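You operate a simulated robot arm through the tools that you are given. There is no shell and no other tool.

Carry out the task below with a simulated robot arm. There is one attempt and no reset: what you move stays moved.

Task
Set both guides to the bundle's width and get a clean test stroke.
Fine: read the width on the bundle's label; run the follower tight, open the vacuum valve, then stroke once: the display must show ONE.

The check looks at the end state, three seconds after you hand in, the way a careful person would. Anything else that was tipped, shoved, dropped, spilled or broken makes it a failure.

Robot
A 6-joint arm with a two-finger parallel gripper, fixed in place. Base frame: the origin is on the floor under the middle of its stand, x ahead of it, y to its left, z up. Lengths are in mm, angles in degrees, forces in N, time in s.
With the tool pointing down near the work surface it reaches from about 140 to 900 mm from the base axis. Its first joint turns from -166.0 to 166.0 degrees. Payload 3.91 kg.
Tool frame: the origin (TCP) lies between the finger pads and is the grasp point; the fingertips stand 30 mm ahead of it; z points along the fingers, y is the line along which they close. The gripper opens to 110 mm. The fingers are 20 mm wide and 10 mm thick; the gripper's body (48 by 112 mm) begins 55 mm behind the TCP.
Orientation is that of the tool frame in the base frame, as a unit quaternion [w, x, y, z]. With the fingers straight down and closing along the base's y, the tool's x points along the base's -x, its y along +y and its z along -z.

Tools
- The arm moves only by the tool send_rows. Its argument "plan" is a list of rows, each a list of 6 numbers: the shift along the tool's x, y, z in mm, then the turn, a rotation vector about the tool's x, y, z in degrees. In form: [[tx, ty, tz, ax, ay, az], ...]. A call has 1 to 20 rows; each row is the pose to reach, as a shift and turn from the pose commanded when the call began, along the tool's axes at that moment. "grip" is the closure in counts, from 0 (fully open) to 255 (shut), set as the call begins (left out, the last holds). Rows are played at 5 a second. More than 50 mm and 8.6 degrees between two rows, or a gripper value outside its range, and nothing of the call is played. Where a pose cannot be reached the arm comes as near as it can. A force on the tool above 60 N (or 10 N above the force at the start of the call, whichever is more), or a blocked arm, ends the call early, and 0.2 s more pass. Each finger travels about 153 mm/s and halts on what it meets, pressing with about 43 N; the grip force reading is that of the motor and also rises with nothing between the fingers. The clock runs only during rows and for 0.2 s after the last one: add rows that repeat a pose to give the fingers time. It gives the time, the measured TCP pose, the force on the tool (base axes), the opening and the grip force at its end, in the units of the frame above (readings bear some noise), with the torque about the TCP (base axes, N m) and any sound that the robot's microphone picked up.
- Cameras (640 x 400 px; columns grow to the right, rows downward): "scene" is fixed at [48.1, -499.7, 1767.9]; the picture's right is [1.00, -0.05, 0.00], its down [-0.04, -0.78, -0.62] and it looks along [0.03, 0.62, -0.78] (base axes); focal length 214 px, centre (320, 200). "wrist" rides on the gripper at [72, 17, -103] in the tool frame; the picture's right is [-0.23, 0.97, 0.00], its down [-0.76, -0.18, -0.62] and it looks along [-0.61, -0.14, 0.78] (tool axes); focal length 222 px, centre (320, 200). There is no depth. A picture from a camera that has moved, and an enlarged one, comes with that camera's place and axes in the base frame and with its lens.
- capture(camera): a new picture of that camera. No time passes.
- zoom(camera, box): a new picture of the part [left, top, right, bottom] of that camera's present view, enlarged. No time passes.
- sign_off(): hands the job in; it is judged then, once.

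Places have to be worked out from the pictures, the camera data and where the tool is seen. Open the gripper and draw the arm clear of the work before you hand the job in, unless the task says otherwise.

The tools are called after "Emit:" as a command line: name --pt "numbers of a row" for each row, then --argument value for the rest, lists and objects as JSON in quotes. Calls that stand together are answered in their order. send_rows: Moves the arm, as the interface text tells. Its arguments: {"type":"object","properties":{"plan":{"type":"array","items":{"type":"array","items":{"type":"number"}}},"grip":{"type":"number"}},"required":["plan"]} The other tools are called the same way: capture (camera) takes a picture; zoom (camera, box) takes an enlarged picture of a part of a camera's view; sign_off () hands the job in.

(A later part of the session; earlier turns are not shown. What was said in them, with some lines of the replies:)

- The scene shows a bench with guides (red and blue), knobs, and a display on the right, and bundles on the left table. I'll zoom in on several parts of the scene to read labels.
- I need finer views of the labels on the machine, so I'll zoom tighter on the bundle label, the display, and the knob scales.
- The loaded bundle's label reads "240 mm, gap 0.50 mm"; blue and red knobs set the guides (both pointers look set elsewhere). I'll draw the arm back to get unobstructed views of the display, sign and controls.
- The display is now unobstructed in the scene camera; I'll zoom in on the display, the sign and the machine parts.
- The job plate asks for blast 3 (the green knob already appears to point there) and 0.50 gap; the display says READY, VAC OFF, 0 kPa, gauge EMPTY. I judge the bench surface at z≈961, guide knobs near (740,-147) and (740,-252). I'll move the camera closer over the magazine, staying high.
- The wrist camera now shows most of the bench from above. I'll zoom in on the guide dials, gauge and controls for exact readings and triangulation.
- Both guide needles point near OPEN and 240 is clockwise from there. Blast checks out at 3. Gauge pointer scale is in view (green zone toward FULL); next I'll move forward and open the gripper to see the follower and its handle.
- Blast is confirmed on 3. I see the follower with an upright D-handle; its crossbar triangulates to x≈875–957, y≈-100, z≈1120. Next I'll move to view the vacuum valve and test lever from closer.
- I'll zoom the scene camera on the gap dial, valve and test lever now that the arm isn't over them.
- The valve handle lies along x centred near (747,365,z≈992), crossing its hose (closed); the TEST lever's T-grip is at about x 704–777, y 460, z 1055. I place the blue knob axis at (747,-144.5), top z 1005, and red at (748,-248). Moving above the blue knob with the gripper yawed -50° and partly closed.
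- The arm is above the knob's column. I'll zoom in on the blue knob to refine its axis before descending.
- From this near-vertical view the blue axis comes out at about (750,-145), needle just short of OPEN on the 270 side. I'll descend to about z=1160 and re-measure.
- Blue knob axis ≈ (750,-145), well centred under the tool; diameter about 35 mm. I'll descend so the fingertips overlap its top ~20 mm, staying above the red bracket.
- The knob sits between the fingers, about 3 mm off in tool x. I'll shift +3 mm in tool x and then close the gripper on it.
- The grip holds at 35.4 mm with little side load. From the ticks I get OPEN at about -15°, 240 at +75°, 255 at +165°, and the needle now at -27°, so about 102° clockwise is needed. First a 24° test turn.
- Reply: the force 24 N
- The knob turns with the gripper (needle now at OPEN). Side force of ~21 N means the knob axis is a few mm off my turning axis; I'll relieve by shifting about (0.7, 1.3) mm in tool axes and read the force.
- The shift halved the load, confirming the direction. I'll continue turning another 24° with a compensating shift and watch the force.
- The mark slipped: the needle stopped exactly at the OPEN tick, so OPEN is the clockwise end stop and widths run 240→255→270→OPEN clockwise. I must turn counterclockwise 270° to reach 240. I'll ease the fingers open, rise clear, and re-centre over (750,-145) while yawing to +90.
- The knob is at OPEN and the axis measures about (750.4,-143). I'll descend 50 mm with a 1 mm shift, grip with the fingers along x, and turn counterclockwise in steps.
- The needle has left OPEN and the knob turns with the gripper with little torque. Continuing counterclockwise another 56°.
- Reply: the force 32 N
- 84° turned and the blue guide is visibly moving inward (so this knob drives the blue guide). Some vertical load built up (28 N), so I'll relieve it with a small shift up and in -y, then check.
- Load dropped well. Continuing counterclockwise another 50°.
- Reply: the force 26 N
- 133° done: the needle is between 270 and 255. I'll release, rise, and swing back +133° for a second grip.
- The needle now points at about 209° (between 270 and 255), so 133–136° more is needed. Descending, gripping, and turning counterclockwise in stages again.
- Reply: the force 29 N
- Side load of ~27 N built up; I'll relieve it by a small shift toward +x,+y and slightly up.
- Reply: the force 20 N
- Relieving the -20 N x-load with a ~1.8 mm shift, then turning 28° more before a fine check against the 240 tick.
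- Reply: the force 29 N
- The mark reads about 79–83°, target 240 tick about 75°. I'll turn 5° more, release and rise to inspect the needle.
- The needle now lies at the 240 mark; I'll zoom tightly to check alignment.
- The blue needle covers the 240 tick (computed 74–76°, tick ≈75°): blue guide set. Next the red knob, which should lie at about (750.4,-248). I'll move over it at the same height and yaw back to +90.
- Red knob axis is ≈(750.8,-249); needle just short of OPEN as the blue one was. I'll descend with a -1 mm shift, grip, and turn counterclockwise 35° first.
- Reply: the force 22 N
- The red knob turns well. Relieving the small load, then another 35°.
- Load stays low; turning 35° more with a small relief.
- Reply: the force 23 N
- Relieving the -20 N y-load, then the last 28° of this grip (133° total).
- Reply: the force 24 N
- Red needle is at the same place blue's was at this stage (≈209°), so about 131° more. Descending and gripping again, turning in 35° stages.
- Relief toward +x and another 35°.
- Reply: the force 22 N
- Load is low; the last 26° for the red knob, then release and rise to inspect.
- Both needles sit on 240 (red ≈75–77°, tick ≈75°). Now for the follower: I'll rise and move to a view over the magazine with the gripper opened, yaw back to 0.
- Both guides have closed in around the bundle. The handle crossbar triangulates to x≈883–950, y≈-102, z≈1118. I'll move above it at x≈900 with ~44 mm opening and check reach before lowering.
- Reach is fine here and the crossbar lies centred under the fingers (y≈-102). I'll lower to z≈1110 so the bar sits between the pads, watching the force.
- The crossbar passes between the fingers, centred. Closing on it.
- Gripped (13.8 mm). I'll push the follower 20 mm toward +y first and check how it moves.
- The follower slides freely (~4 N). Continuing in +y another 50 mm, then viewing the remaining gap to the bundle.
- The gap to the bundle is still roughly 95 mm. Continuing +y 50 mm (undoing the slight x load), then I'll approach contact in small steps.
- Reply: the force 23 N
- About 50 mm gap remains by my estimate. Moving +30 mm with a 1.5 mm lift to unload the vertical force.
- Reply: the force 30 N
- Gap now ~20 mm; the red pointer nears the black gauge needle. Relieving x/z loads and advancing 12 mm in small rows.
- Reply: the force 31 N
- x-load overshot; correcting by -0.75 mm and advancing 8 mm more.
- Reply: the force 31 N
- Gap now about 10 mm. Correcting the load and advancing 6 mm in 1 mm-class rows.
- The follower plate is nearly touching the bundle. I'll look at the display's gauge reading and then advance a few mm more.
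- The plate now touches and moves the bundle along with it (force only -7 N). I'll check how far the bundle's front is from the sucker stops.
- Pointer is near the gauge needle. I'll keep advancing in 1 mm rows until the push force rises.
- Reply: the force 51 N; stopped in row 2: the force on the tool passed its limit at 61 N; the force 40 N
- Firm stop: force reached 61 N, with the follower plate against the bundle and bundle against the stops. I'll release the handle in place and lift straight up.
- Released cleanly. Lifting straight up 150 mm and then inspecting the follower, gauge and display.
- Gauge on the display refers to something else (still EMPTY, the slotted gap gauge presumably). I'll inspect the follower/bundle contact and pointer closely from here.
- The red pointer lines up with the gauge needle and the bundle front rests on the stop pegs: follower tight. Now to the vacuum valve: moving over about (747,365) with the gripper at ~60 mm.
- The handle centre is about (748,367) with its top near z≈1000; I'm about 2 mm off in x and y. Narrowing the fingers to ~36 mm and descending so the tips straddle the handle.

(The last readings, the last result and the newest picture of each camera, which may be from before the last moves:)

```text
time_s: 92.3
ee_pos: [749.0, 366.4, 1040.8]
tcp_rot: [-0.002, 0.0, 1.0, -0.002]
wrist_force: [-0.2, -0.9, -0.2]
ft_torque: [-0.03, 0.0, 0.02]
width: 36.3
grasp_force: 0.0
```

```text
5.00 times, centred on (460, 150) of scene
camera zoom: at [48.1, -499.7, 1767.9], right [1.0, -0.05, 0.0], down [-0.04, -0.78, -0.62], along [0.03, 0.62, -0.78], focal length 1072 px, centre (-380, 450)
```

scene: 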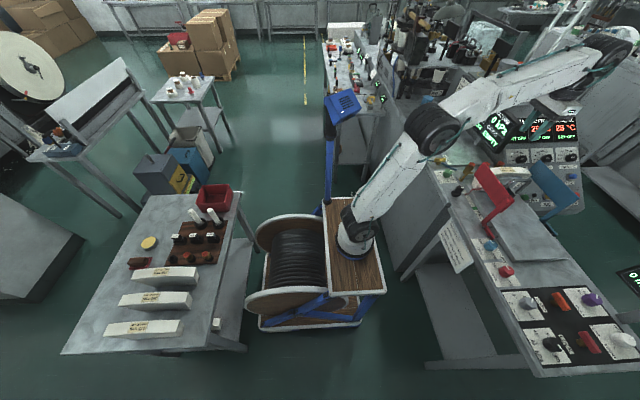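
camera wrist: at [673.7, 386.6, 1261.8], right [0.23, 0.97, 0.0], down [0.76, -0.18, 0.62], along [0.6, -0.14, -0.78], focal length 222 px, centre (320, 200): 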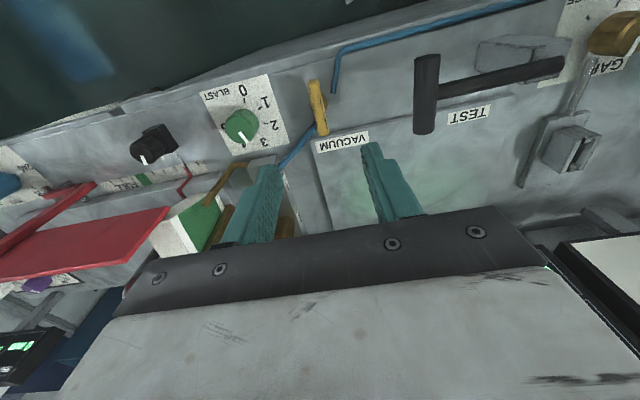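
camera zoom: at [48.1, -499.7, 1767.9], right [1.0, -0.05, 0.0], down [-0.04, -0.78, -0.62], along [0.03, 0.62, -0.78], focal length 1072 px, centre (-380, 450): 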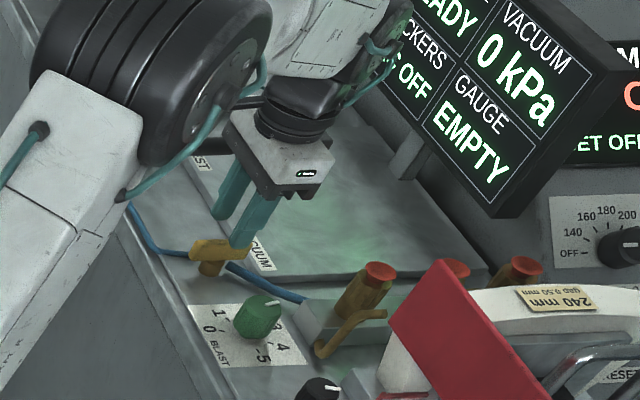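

Handle is centred between the fingers within ~2 mm. Descending the last 24 mm.

Emit:
send_rows --pt "2 1 10 0 0 0" --pt "2 1 18 0 0 0" --pt "2 1 24 0 0 0" --pt "2 1 24 0 0 0"

Emit:
zoom --camera "wrist" --box '[240, 60, 400, 230]'

Emit:
zoom --camera "scene" --box '[430, 140, 490, 190]'

```text
time_s: 93.3
ee_pos: [747.1, 367.1, 1016.2]
tcp_rot: [-0.001, 0.0, 1.0, -0.003]
wrist_force: [-0.1, 0.1, 0.8]
ft_torque: [0.02, 0.01, 0.0]
width: 36.3
grasp_force: 0.0
```

```text
2.35 times, centred on (320, 145) of wrist
camera zoom: at [673.3, 385.4, 1118.9], right [0.23, 0.97, 0.0], down [0.76, -0.17, 0.62], along [0.6, -0.14, -0.78], focal length 523 px, centre (320, 329)
```

zoom: 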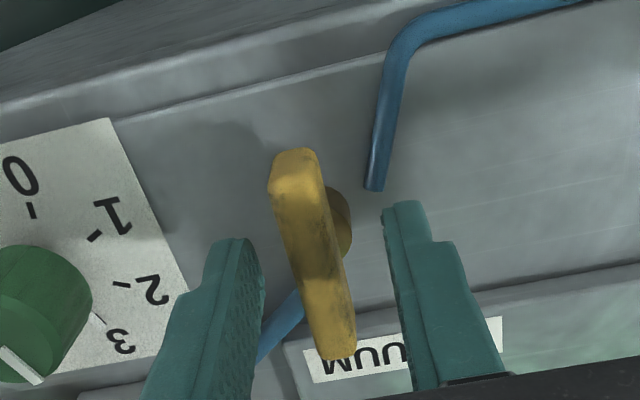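

```text
8.00 times, centred on (460, 165) of scene
camera zoom: at [48.1, -499.7, 1767.9], right [1.0, -0.05, 0.0], down [-0.04, -0.78, -0.62], along [0.03, 0.62, -0.78], focal length 1716 px, centre (-800, 480)
```

zoom: 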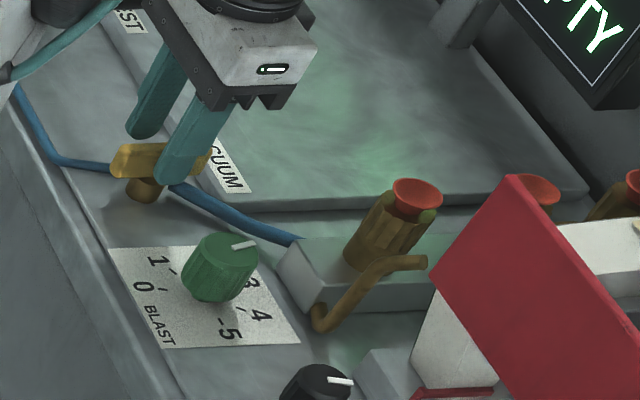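

The handle is between the fingers. Closing on it.

Emit:
send_rows --pt "0 0 0 0 0 0" --pt "0 0 0 0 0 0" --pt "0 0 0 0 0 0" --grip 255

Emit:
zoom --camera "wrist" --box '[240, 60, 400, 230]'

```text
time_s: 94.1
ee_pos: [746.5, 365.0, 1016.8]
tcp_rot: [-0.002, 0.0, 1.0, -0.003]
wrist_force: [-3.4, -29.3, -0.6]
ft_torque: [-0.46, 0.53, -0.15]
width: 12.7
grasp_force: 44.1
```

```text
2.35 times, centred on (320, 145) of wrist
camera zoom: at [673.5, 383.5, 1119.0], right [0.23, 0.97, -0.01], down [0.76, -0.17, 0.62], along [0.6, -0.15, -0.78], focal length 523 px, centre (320, 329)
```

zoom: 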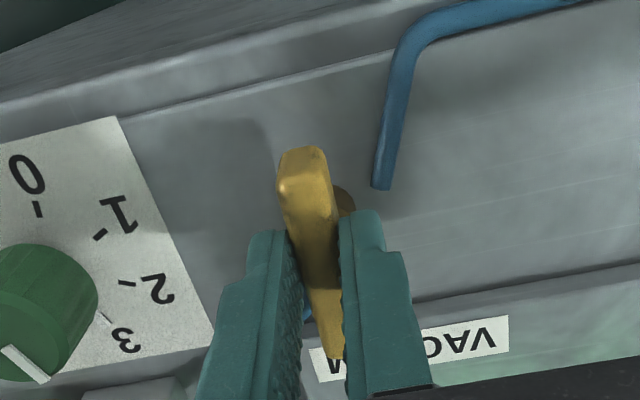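

Gripped at 12.7 mm with -29 N in y, so the handle sits slightly at -y. Relieving with -1.2 mm, then testing a turn.

Emit:
send_rows --pt "0 -1.2 0 0 0 0" --pt "0 -1.2 0 0 0 0"

Emit:
send_rows --pt "0 0 0 0 0 -4" --pt "0 0 0 0 0 -8" --pt "0 0 0 0 0 -8"

Emit:
zoom --camera "scene" --box '[430, 140, 490, 190]'

Emit:
zoom --camera "wrist" --box '[240, 60, 400, 230]'

```text
time_s: 94.7
ee_pos: [745.0, 364.6, 1016.2]
tcp_rot: [-0.002, 0.0, 1.0, -0.002]
wrist_force: [-1.5, -23.6, -9.6]
ft_torque: [-0.45, 0.41, -0.11]
width: 12.9
grasp_force: 44.8
```

```text
time_s: 95.5
ee_pos: [745.8, 366.3, 1015.4]
tcp_rot: [-0.002, -0.07, 0.998, -0.002]
wrist_force: [-7.2, -22.8, -13.9]
ft_torque: [-0.17, 0.53, -1.1]
width: 15.3
grasp_force: 45.3
```

```text
8.00 times, centred on (460, 165) of scene
camera zoom: at [48.1, -499.7, 1767.9], right [1.0, -0.05, 0.0], down [-0.04, -0.78, -0.62], along [0.03, 0.62, -0.78], focal length 1716 px, centre (-800, 480)
```

zoom: 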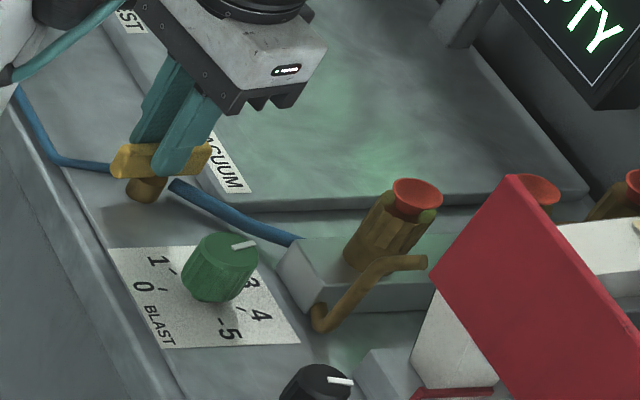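

```text
2.35 times, centred on (320, 145) of wrist
camera zoom: at [671.4, 373.0, 1119.4], right [0.09, 1.0, 0.0], down [0.78, -0.07, 0.62], along [0.62, -0.06, -0.78], focal length 523 px, centre (320, 329)
```

zoom: 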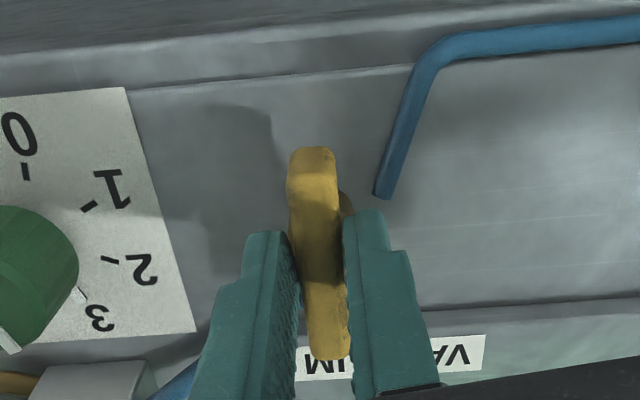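

Counterclockwise is blocked (handle stayed, torque -1.1 N·m), so I return and test clockwise.

Emit:
send_rows --pt "0 -0.8 -0.3 0 0 4" --pt "0 -0.8 -0.3 0 0 8" --pt "0 -0.8 -0.3 0 0 12" --pt "0 -0.8 -0.3 0 0 16" --pt "0 -0.8 -0.3 0 0 20" --pt "0 -0.8 -0.3 0 0 20"

Emit:
zoom --camera "wrist" --box '[240, 60, 400, 230]'

```text
time_s: 96.9
ee_pos: [745.6, 366.7, 1015.5]
tcp_rot: [-0.002, 0.105, 0.994, -0.002]
wrist_force: [8.4, 1.5, -15.1]
ft_torque: [0.34, 0.47, 0.04]
width: 12.9
grasp_force: 45.1
```

```text
2.35 times, centred on (320, 145) of wrist
camera zoom: at [678.7, 399.0, 1119.5], right [0.42, 0.91, 0.0], down [0.71, -0.33, 0.62], along [0.56, -0.27, -0.78], focal length 523 px, centre (320, 329)
```

zoom: 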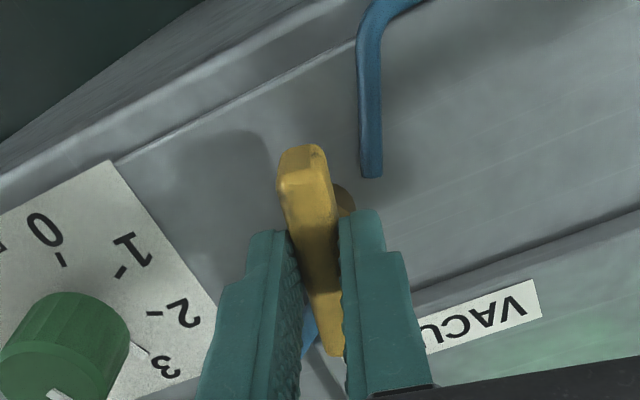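

Clockwise the handle follows freely. Continuing clockwise 30°, checking loads.

Emit:
send_rows --pt "0 0 -0.5 0 0 6" --pt "0 0 -0.5 0 0 12" --pt "0 0 -0.5 0 0 18" --pt "0 0 -0.5 0 0 24" --pt "0 0 -0.5 0 0 30" --pt "0 0 -0.5 0 0 30"

Emit:
zoom --camera "scene" --box '[410, 100, 510, 190]'

```text
time_s: 98.3
ee_pos: [748.2, 369.1, 1016.2]
tcp_rot: [0.0, 0.358, 0.934, -0.001]
wrist_force: [17.1, 46.3, -19.3]
ft_torque: [1.56, 0.04, 0.22]
width: 12.6
grasp_force: 44.8
```

```text
4.44 times, centred on (460, 145) of scene
camera zoom: at [48.1, -499.7, 1767.9], right [1.0, -0.05, 0.0], down [-0.04, -0.78, -0.62], along [0.03, 0.62, -0.78], focal length 953 px, centre (-302, 444)
```

zoom: 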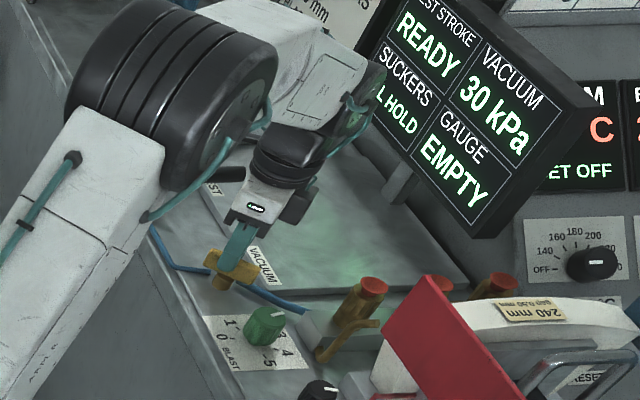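

Vacuum rose to 30 kPa at half turn, so clockwise is opening. Relieving the side load and turning on about the handle's true axis, 32° more.

Emit:
send_rows --pt "0.5 1.16 0.4 0 0 0" --pt "0.52 1.53 0.4 0 0 8" --pt "0.49 1.9 0.4 0 0 16" --pt "0.38 2.25 0.4 0 0 24" --pt "0.3 2.6 0.4 0 0 32" --pt "0.3 2.6 0.4 0 0 32"

Emit:
zoom --camera "scene" --box '[410, 100, 510, 190]'

```text
time_s: 99.7
ee_pos: [750.6, 370.2, 1016.9]
tcp_rot: [0.0, 0.603, 0.798, 0.0]
wrist_force: [30.8, 35.4, 1.1]
ft_torque: [0.18, -0.98, 0.16]
width: 12.7
grasp_force: 44.9
```

```text
4.44 times, centred on (460, 145) of scene
camera zoom: at [48.1, -499.7, 1767.9], right [1.0, -0.05, 0.0], down [-0.04, -0.78, -0.62], along [0.03, 0.62, -0.78], focal length 953 px, centre (-302, 444)
```

zoom: 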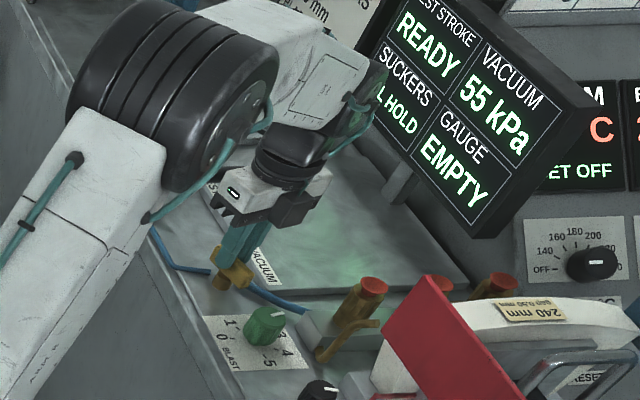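

55 kPa now. Relieving load and turning the remaining ~16° to the full-open stop.

Emit:
send_rows --pt "0.64 1.02 0 0 0 0" --pt "0.66 1.4 0 0 0 8" --pt "0.65 1.75 0 0 0 16" --pt "0.65 1.75 0 0 0 16"

Emit:
zoom --camera "scene" --box '[410, 100, 510, 190]'

Emit:
zoom --camera "wrist" --box '[240, 60, 400, 230]'

```text
time_s: 100.7
ee_pos: [751.5, 369.6, 1015.6]
tcp_rot: [0.001, 0.708, 0.707, -0.001]
wrist_force: [38.4, 24.6, 4.7]
ft_torque: [-0.21, -0.94, 0.18]
width: 13.0
grasp_force: 44.8
```

```text
4.44 times, centred on (460, 145) of scene
camera zoom: at [48.1, -499.7, 1767.9], right [1.0, -0.05, 0.0], down [-0.04, -0.78, -0.62], along [0.03, 0.62, -0.78], focal length 953 px, centre (-302, 444)
```

zoom: 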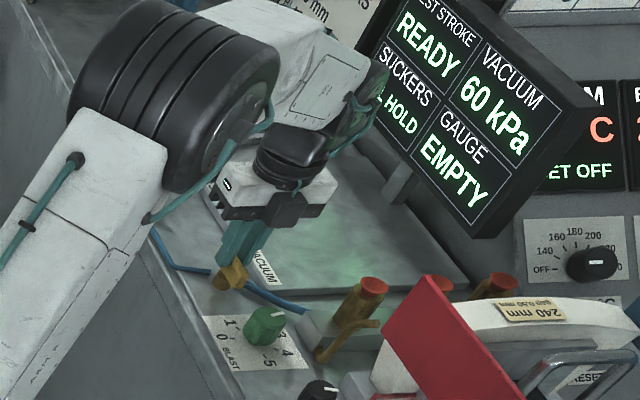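

```text
2.35 times, centred on (320, 145) of wrist
camera zoom: at [767.9, 442.9, 1119.6], right [0.97, -0.23, 0.0], down [-0.18, -0.76, 0.62], along [-0.14, -0.61, -0.78], focal length 523 px, centre (320, 329)
```

zoom: 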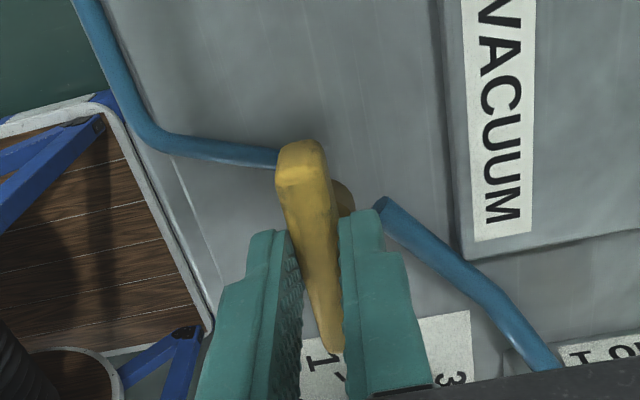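

Vacuum reads 60 kPa with the handle turned a full 90°. Relieving, opening the fingers and rising clear.

Emit:
send_rows --pt "0.6 0.9 0 0 0 0" --pt "0.6 0.9 0 0 0 0"

Emit:
send_rows --pt "0 0 0 0 0 0" --pt "0 0 0 0 0 0" --pt "0 0 -15 0 0 0" --pt "0 0 -40 0 0 0" --pt "0 0 -80 0 0 0" --pt "0 0 -120 0 0 0" --pt "0 0 -165 0 0 0" --pt "0 0 -210 0 0 0" --pt "0 0 -210 0 0 0" --grip 165

Emit:
capture --camera "wrist"

Emit:
zoom --camera "scene" --box '[410, 100, 510, 190]'

```text
time_s: 101.3
ee_pos: [751.0, 368.8, 1017.2]
tcp_rot: [0.0, 0.707, 0.707, -0.002]
wrist_force: [31.5, 12.1, 5.5]
ft_torque: [1.52, -0.84, 0.17]
width: 12.7
grasp_force: 44.9
```

```text
time_s: 103.3
ee_pos: [753.2, 364.4, 1228.3]
tcp_rot: [0.0, 0.707, 0.708, -0.002]
wrist_force: [0.0, 0.2, -0.5]
ft_torque: [0.01, 0.01, -0.01]
width: 38.8
grasp_force: 0.1
```

```text
taken
camera wrist: at [769.6, 438.1, 1331.1], right [0.97, -0.23, 0.0], down [-0.17, -0.76, 0.63], along [-0.14, -0.61, -0.78], focal length 222 px, centre (320, 200)
```

wrist: 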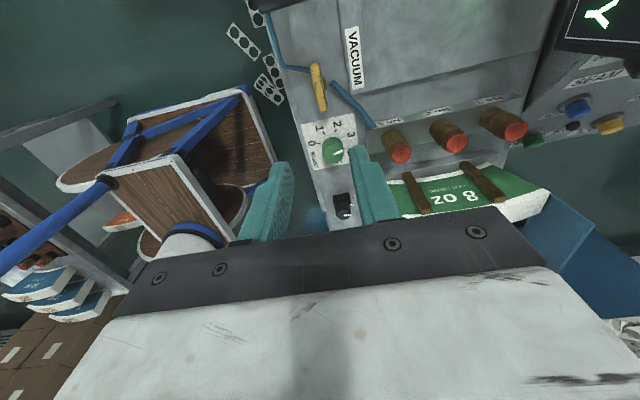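

```text
4.44 times, centred on (460, 145) of scene
camera zoom: at [48.1, -499.7, 1767.9], right [1.0, -0.05, 0.0], down [-0.04, -0.78, -0.62], along [0.03, 0.62, -0.78], focal length 953 px, centre (-302, 444)
```

zoom: 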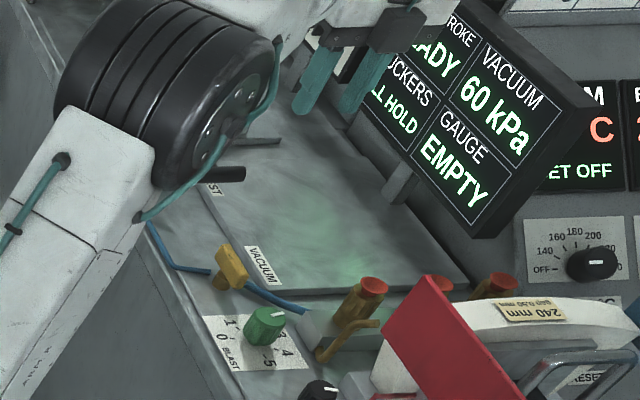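

Valve open, suckers show "WILL HOLD", and the bundle front presses on its stops. Now the TEST lever: I'll yaw back to 0 and move to get a close look at it.

Emit:
send_rows --pt "7 -5 -3 0 0 -8" --pt "14 -10 -6 0 0 -16" --pt "21 -15 -9 0 0 -24" --pt "28 -20 -12 0 0 -32" --pt "35 -25 -15 0 0 -40" --pt "42 -30 -18 0 0 -48" --pt "49 -35 -21 0 0 -56" --pt "56 -40 -24 0 0 -64" --pt "63 -45 -27 0 0 -72" --pt "70 -50 -30 0 0 -80" --pt "75 -50 -30 0 0 -88" --pt "75 -50 -30 0 0 -90" --pt "75 -50 -30 0 0 -90" --grip 100

Emit:
capture --camera "wrist"

Emit:
zoom --camera "wrist" --box '[280, 40, 480, 180]'

Emit:
zoom --camera "scene" --box '[400, 90, 500, 170]'

```text
time_s: 106.1
ee_pos: [700.6, 445.5, 1258.4]
tcp_rot: [-0.002, -0.001, 1.0, -0.002]
wrist_force: [0.1, -0.3, -0.3]
ft_torque: [0.03, 0.0, 0.01]
width: 66.9
grasp_force: 0.0
```

```text
taken
camera wrist: at [628.2, 463.1, 1361.0], right [0.23, 0.97, 0.0], down [0.76, -0.17, 0.62], along [0.6, -0.14, -0.78], focal length 222 px, centre (320, 200)
```

wrist: 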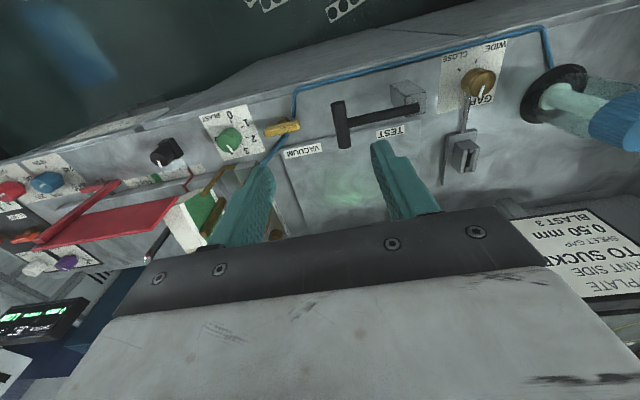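

```text
2.86 times, centred on (380, 110) of wrist
camera zoom: at [628.2, 463.1, 1361.0], right [0.23, 0.97, 0.0], down [0.76, -0.17, 0.62], along [0.6, -0.14, -0.78], focal length 635 px, centre (149, 457)
```

zoom: 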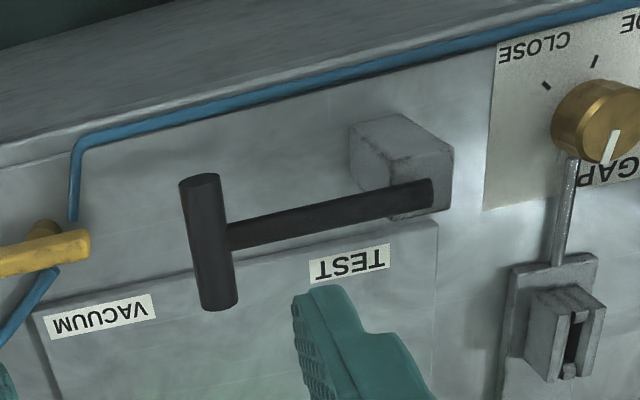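

```text
5.00 times, centred on (450, 130) of scene
camera zoom: at [48.1, -499.7, 1767.9], right [1.0, -0.05, 0.0], down [-0.04, -0.78, -0.62], along [0.03, 0.62, -0.78], focal length 1072 px, centre (-330, 550)
```

zoom: 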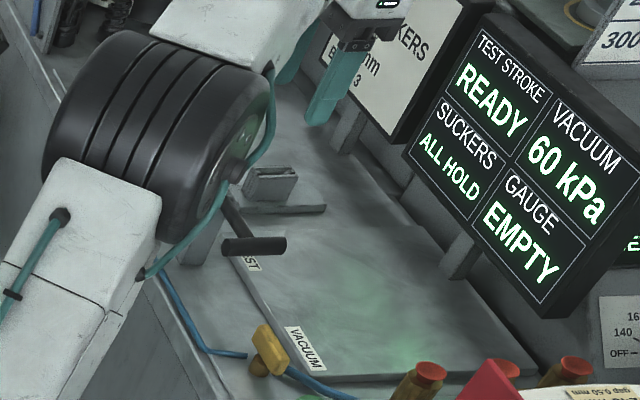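

Display shows 60 kPa, ALL HOLD, READY. The T-grip centre is about (743,465,1053), lever arm horizontal to a pivot at (744,572,1049). I'll close the fingers and hover ~20 mm above the T-grip to press it down.

Emit:
send_rows --pt "-15 7 0 0 0 0" --pt "-30 14 0 0 0 0" --pt "-43 19.5 0 0 0 0" --pt "-43 19.5 40 0 0 0" --pt "-43 19.5 80 0 0 0" --pt "-43 19.5 115 0 0 0" --pt "-43 19.5 140 0 0 0" --pt "-43 19.5 140 0 0 0" --grip 255

Emit:
capture --camera "wrist"

Emit:
zoom --camera "wrist" --box '[240, 80, 440, 230]'

Emit:
zoom --camera "scene" --box '[400, 90, 500, 170]'

```text
time_s: 107.9
ee_pos: [744.6, 465.5, 1114.7]
tcp_rot: [-0.001, 0.0, 1.0, -0.001]
wrist_force: [0.7, 0.4, 0.0]
ft_torque: [0.0, -0.02, -0.03]
width: 0.0
grasp_force: 37.4
```

```text
taken
camera wrist: at [671.8, 483.2, 1218.5], right [0.23, 0.97, 0.0], down [0.76, -0.17, 0.62], along [0.6, -0.14, -0.78], focal length 222 px, centre (320, 200)
```

wrist: 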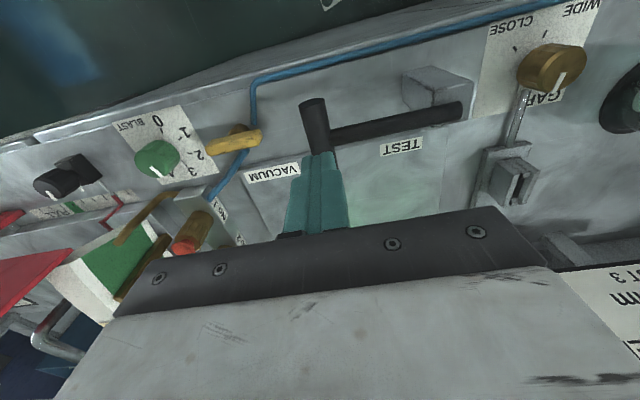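

```text
2.67 times, centred on (340, 155) of wrist
camera zoom: at [671.8, 483.2, 1218.5], right [0.23, 0.97, 0.0], down [0.76, -0.17, 0.62], along [0.6, -0.14, -0.78], focal length 592 px, centre (267, 320)
```

zoom: 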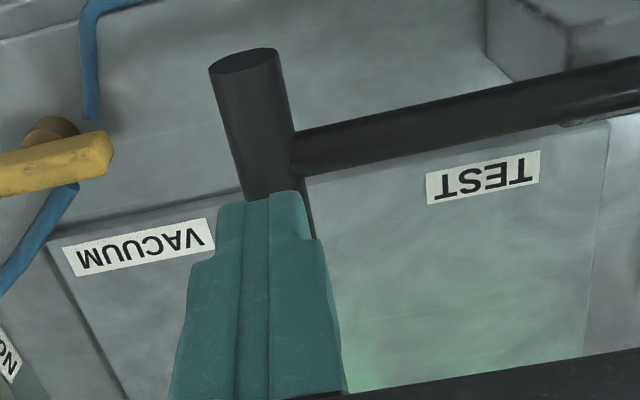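

```text
5.00 times, centred on (450, 130) of scene
camera zoom: at [48.1, -499.7, 1767.9], right [1.0, -0.05, 0.0], down [-0.04, -0.78, -0.62], along [0.03, 0.62, -0.78], focal length 1072 px, centre (-330, 550)
```

zoom: 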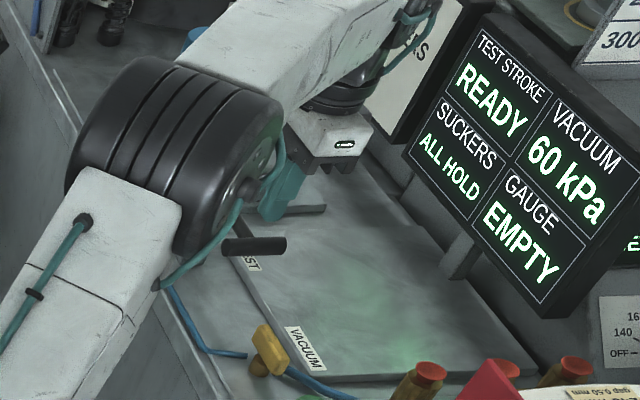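

The closed fingertips are centred over the T-grip, about 20 mm above it. I'll press down in small steps following the lever's arc and watch the force.

Emit:
send_rows --pt "0 0 8 0 0 0" --pt "0 0 15 0 0 0" --pt "0 0 20 0 0 0" --pt "0 0 24 0 0 0" --pt "0 0 28 0 0 0" --pt "0 0 28 0 0 0"

Emit:
zoom --camera "scene" --box '[400, 90, 500, 170]'

Emit:
zoom --camera "wrist" --box '[240, 80, 440, 230]'

```text
time_s: 109.3
ee_pos: [744.3, 464.0, 1089.8]
tcp_rot: [-0.002, 0.0, 1.0, -0.002]
wrist_force: [-0.5, 0.4, 0.1]
ft_torque: [-0.02, 0.0, -0.01]
width: 0.0
grasp_force: 37.6
```

```text
5.00 times, centred on (450, 130) of scene
camera zoom: at [48.1, -499.7, 1767.9], right [1.0, -0.05, 0.0], down [-0.04, -0.78, -0.62], along [0.03, 0.62, -0.78], focal length 1072 px, centre (-330, 550)
```

zoom: 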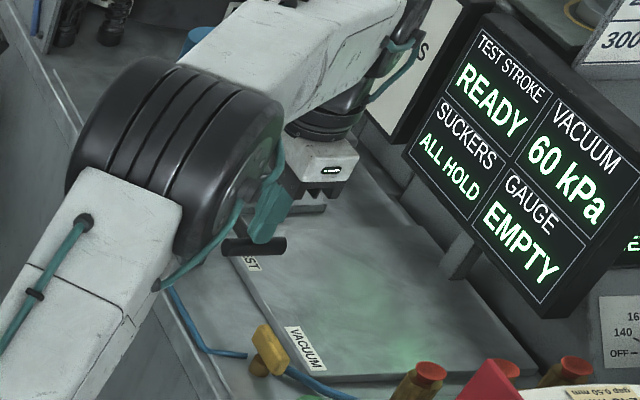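

```text
2.67 times, centred on (340, 155) of wrist
camera zoom: at [670.9, 481.4, 1192.1], right [0.23, 0.97, 0.0], down [0.76, -0.17, 0.62], along [0.6, -0.14, -0.78], focal length 592 px, centre (267, 320)
```

zoom: 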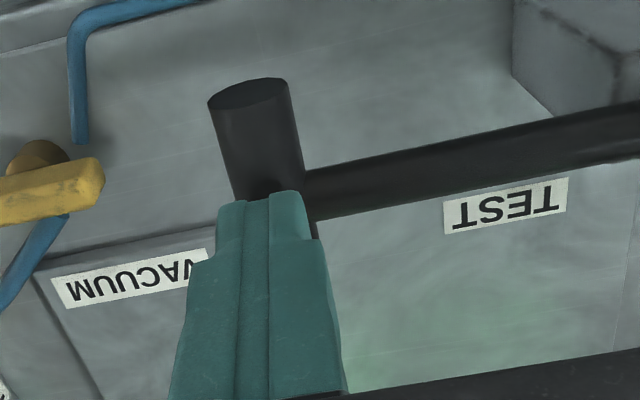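

No contact yet (0 N). Continuing down in 3–4 mm steps.

Emit:
send_rows --pt "0 0 3 0 0 0" --pt "0 0 6 0 0 0" --pt "0 0.5 9 0 0 0" --pt "0 1 12 0 0 0" --pt "0 1 12 0 0 0"

Emit:
zoom --camera "scene" --box '[400, 90, 500, 170]'

```text
time_s: 110.5
ee_pos: [744.3, 464.6, 1076.1]
tcp_rot: [-0.002, 0.0, 1.0, -0.002]
wrist_force: [1.2, 1.1, 2.0]
ft_torque: [-0.01, 0.0, -0.02]
width: 0.2
grasp_force: 37.8
```

```text
5.00 times, centred on (450, 130) of scene
camera zoom: at [48.1, -499.7, 1767.9], right [1.0, -0.05, 0.0], down [-0.04, -0.78, -0.62], along [0.03, 0.62, -0.78], focal length 1072 px, centre (-330, 550)
```

zoom: 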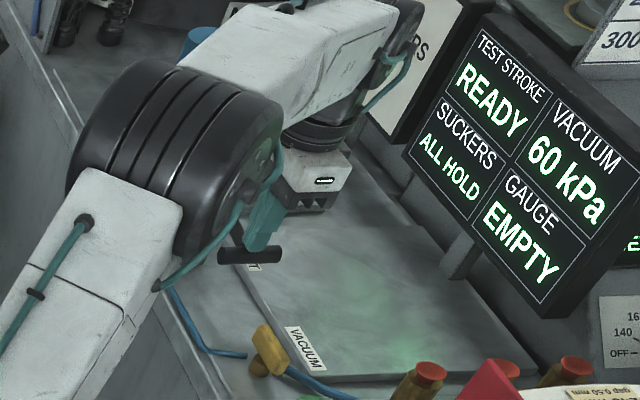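

The lever moves down easily (2 N). Continuing along its arc another 30 mm.

Emit:
send_rows --pt "0 0.9 5 0 0 0" --pt "0 1.9 10 0 0 0" --pt "0 3.3 15 0 0 0" --pt "0 4.8 20 0 0 0" --pt "0 6.7 25 0 0 0" --pt "0 8.8 30 0 0 0" --pt "0 8.8 30 0 0 0"

Emit:
zoom --camera "scene" --box '[400, 90, 500, 170]'

Emit:
zoom --camera "wrist" --box '[240, 80, 440, 230]'

```text
time_s: 112.1
ee_pos: [744.6, 472.7, 1046.9]
tcp_rot: [-0.002, 0.0, 1.0, -0.001]
wrist_force: [5.3, -4.4, 4.6]
ft_torque: [-0.12, -0.14, -0.04]
width: 0.3
grasp_force: 37.7
```

```text
5.00 times, centred on (450, 130) of scene
camera zoom: at [48.1, -499.7, 1767.9], right [1.0, -0.05, 0.0], down [-0.04, -0.78, -0.62], along [0.03, 0.62, -0.78], focal length 1072 px, centre (-330, 550)
```

zoom: 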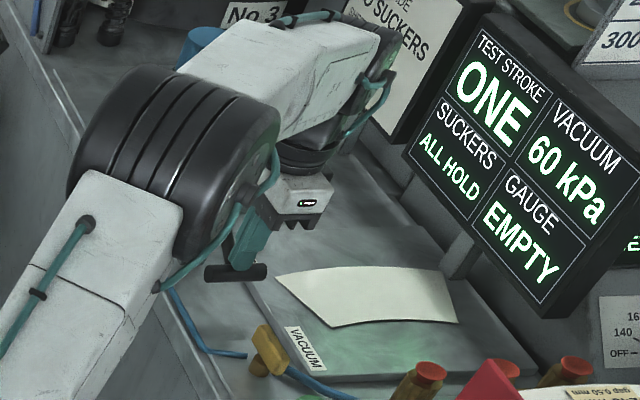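

```text
2.67 times, centred on (340, 155) of wrist
camera zoom: at [670.6, 490.1, 1149.9], right [0.23, 0.97, 0.0], down [0.76, -0.18, 0.62], along [0.6, -0.14, -0.78], focal length 592 px, centre (267, 320)
```

zoom: 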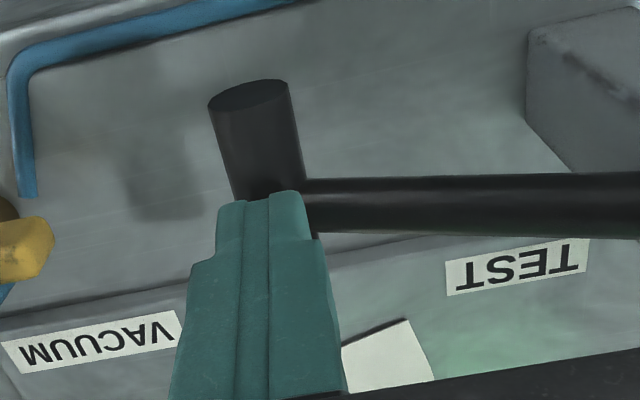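

The display shows ONE and a single sheet lies on the tray. I'll let the lever back up slowly along the same arc so it is stroked only once.

Emit:
send_rows --pt "0 -2.1 -5 0 0 0" --pt "0 -4 -10 0 0 0" --pt "0 -5.5 -15 0 0 0" --pt "0 -6.9 -20 0 0 0" --pt "0 -7.9 -25 0 0 0" --pt "0 -8.8 -30 0 0 0" --pt "0 -9.3 -34 0 0 0" --pt "0 -9.8 -38 0 0 0" --pt "0 -9.8 -42 0 0 0" --pt "0 -9.8 -46 0 0 0" --pt "0 -9.8 -50 0 0 0" --pt "0 -9.8 -55 0 0 0" --pt "0 -9.8 -60 0 0 0" --pt "0 -9.8 -60 0 0 0"

Emit:
zoom --camera "scene" --box '[400, 90, 500, 170]'

Emit:
zoom --camera "wrist" --box '[240, 80, 440, 230]'

```text
time_s: 115.1
ee_pos: [745.3, 465.6, 1107.6]
tcp_rot: [-0.001, -0.001, 1.0, -0.001]
wrist_force: [0.2, -0.4, 0.6]
ft_torque: [0.0, 0.02, 0.0]
width: 0.2
grasp_force: 37.4
```

```text
5.00 times, centred on (450, 130) of scene
camera zoom: at [48.1, -499.7, 1767.9], right [1.0, -0.05, 0.0], down [-0.04, -0.78, -0.62], along [0.03, 0.62, -0.78], focal length 1072 px, centre (-330, 550)
```

zoom: 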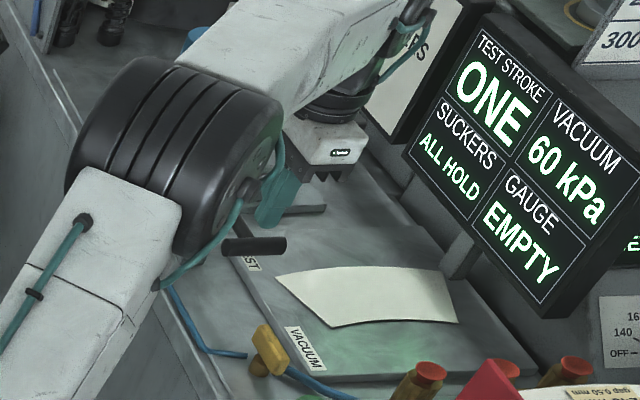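

```text
2.67 times, centred on (340, 155) of wrist
camera zoom: at [671.1, 482.8, 1210.3], right [0.23, 0.97, 0.0], down [0.76, -0.17, 0.62], along [0.6, -0.14, -0.78], focal length 592 px, centre (267, 320)
```

zoom: 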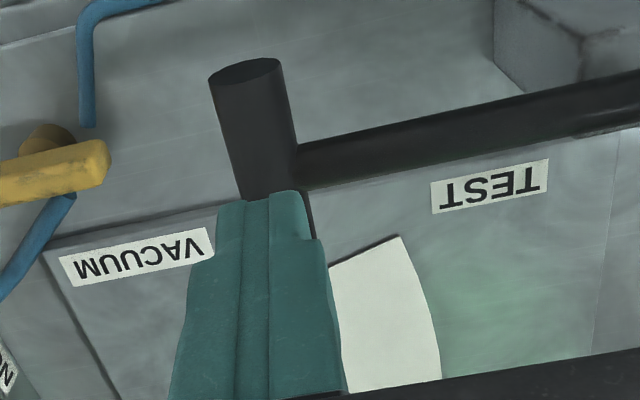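

The lever sprang back and the display keeps ONE. Now I withdraw the arm up and back, opening the gripper once clear.

Emit:
send_rows --pt "0 0 -45 0 0 0" --pt "0 0 -90 0 0 0" --pt "0 0 -135 0 0 0" --pt "0 0 -180 0 0 0" --pt "0 0 -225 0 0 0" --pt "20 -30 -255 0 0 0" --pt "45 -65 -270 0 0 0" --pt "75 -100 -280 0 0 0" --pt "105 -135 -285 0 0 0" --pt "135 -170 -285 0 0 0" --pt "165 -205 -285 0 0 0" --pt "195 -240 -285 0 0 0" --pt "225 -275 -285 0 0 0" --pt "260 -305 -285 0 0 0" --pt "300 -330 -285 0 0 0" --pt "340 -350 -285 0 0 0" --pt "340 -350 -285 0 0 0"

Emit:
send_rows --pt "0 0 0 0 0 0" --pt "0 0 0 0 0 0" --pt "0 0 0 0 0 0" --pt "0 0 0 0 0 0" --grip 0

Emit:
capture --camera "scene"

Emit:
zoom --camera "scene" --box '[430, 70, 530, 150]'

Emit:
zoom --camera "scene" --box '[430, 140, 590, 260]'

Emit:
zoom --camera "scene" --box '[475, 230, 535, 285]'

Emit:
zoom --camera "wrist" --box '[160, 120, 460, 240]'

```text
time_s: 118.7
ee_pos: [407.9, 112.0, 1396.5]
tcp_rot: [-0.002, 0.0, 1.0, -0.002]
wrist_force: [0.1, 0.3, -0.2]
ft_torque: [-0.03, 0.01, 0.0]
width: 0.1
grasp_force: 37.2
out of reach, approached as far as the arm can: row 5, 6
```

```text
time_s: 119.7
ee_pos: [406.2, 112.7, 1396.8]
tcp_rot: [-0.002, -0.001, 1.0, -0.001]
wrist_force: [0.0, 0.5, -0.3]
ft_torque: [0.01, 0.01, 0.03]
width: 110.4
grasp_force: 0.1
```

```text
taken
```

scene: 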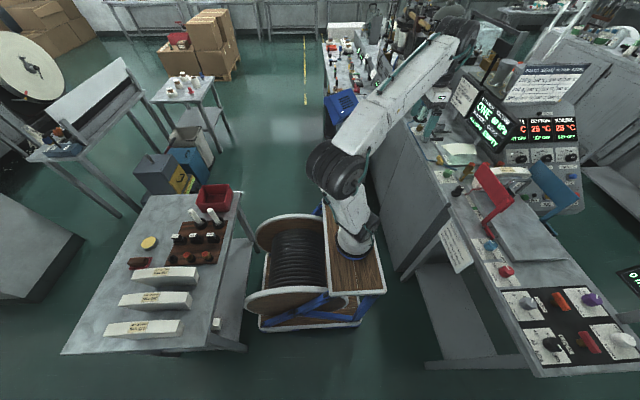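

```text
5.00 times, centred on (480, 110) of scene
camera zoom: at [48.1, -499.7, 1767.9], right [1.0, -0.05, 0.0], down [-0.04, -0.78, -0.62], along [0.03, 0.62, -0.78], focal length 1072 px, centre (-480, 650)
```

zoom: 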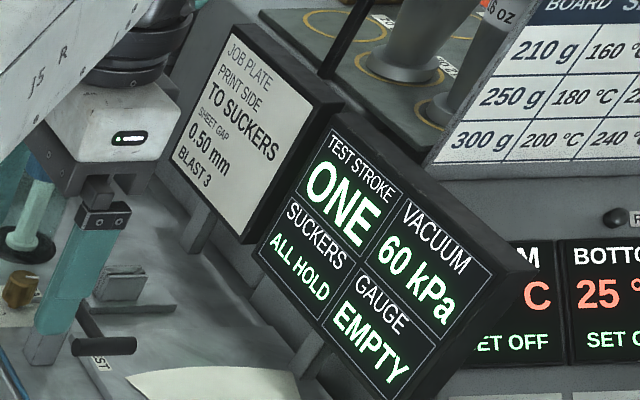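

```text
3.33 times, centred on (510, 200) of scene
camera zoom: at [48.1, -499.7, 1767.9], right [1.0, -0.05, 0.0], down [-0.04, -0.78, -0.62], along [0.03, 0.62, -0.78], focal length 715 px, centre (-313, 200)
```

zoom: 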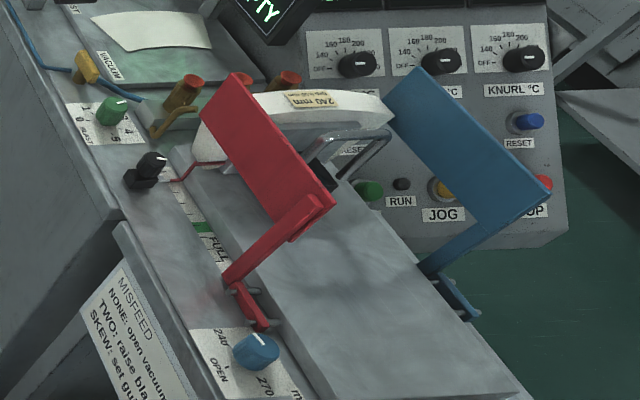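

```text
7.27 times, centred on (505, 258) of scene
camera zoom: at [48.1, -499.7, 1767.9], right [1.0, -0.05, 0.0], down [-0.04, -0.78, -0.62], along [0.03, 0.62, -0.78], focal length 1560 px, centre (-1026, -218)
```

zoom: 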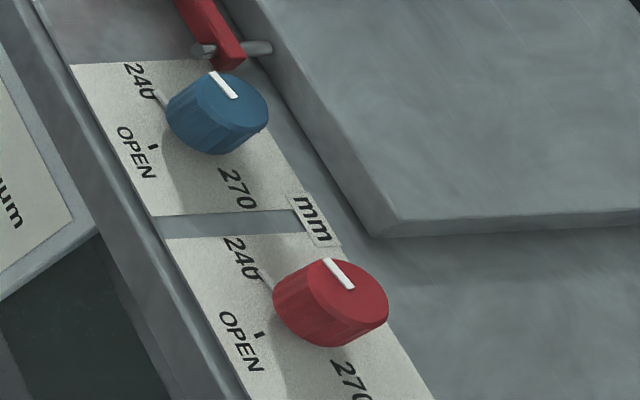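

```text
2.13 times, centred on (310, 180) of wrist
camera zoom: at [333.9, 130.2, 1500.9], right [0.23, 0.97, 0.0], down [0.76, -0.17, 0.62], along [0.6, -0.14, -0.78], focal length 474 px, centre (341, 243)
```

zoom: 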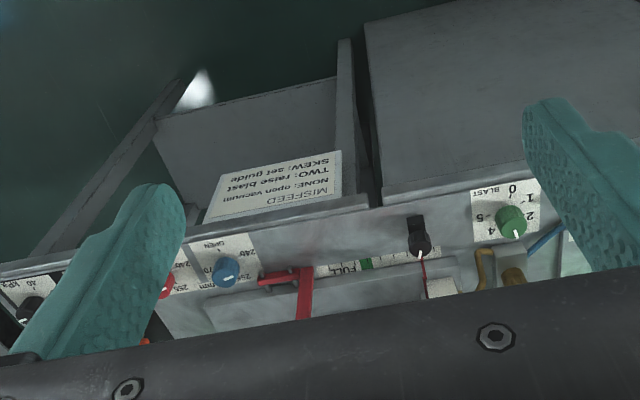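

The check shows the test stroke display at ONE, vacuum at 60 kPa and suckers at ALL HOLD. Both guide needles are on 240, the follower is tight on the bundle, and the single sheet lies flat on the tray. The arm is back and clear with the gripper open, so I'm handing in.

Emit:
sign_off

```text
The job is handed in.
```

The job is handed in. The display shows ONE after a single test stroke, and one sheet is lying flat on the tray.

- **Guides:** the label on the loaded bundle reads 240 mm, so I set both guide knobs to 240. The blue needle covers its tick, and the red one is within about 2° of its tick.
- **Guide stop:** my first turn of the blue knob was the wrong way and ran it gently onto its OPEN stop. I then turned both knobs back to 240.
- **Follower:** I ran it up until the bundle pressed firmly against its stops. I let the force reach about 61 N before releasing the handle.
- **Vacuum:** the valve is fully open at 60 kPa, and the suckers show ALL HOLD.
- **Other settings:** blast was already on 3, as the job plate asks, and I left it. I also left the sheet gap alone without confirming it is at 0.50 mm.
- **Gauge:** the display's GAUGE field read EMPTY the whole time. I took it to be the empty sheet-gap gauge, not a fault, but did not confirm that.

I saw nothing tipped or spilled. The arm is drawn back clear of the bench with the gripper open.
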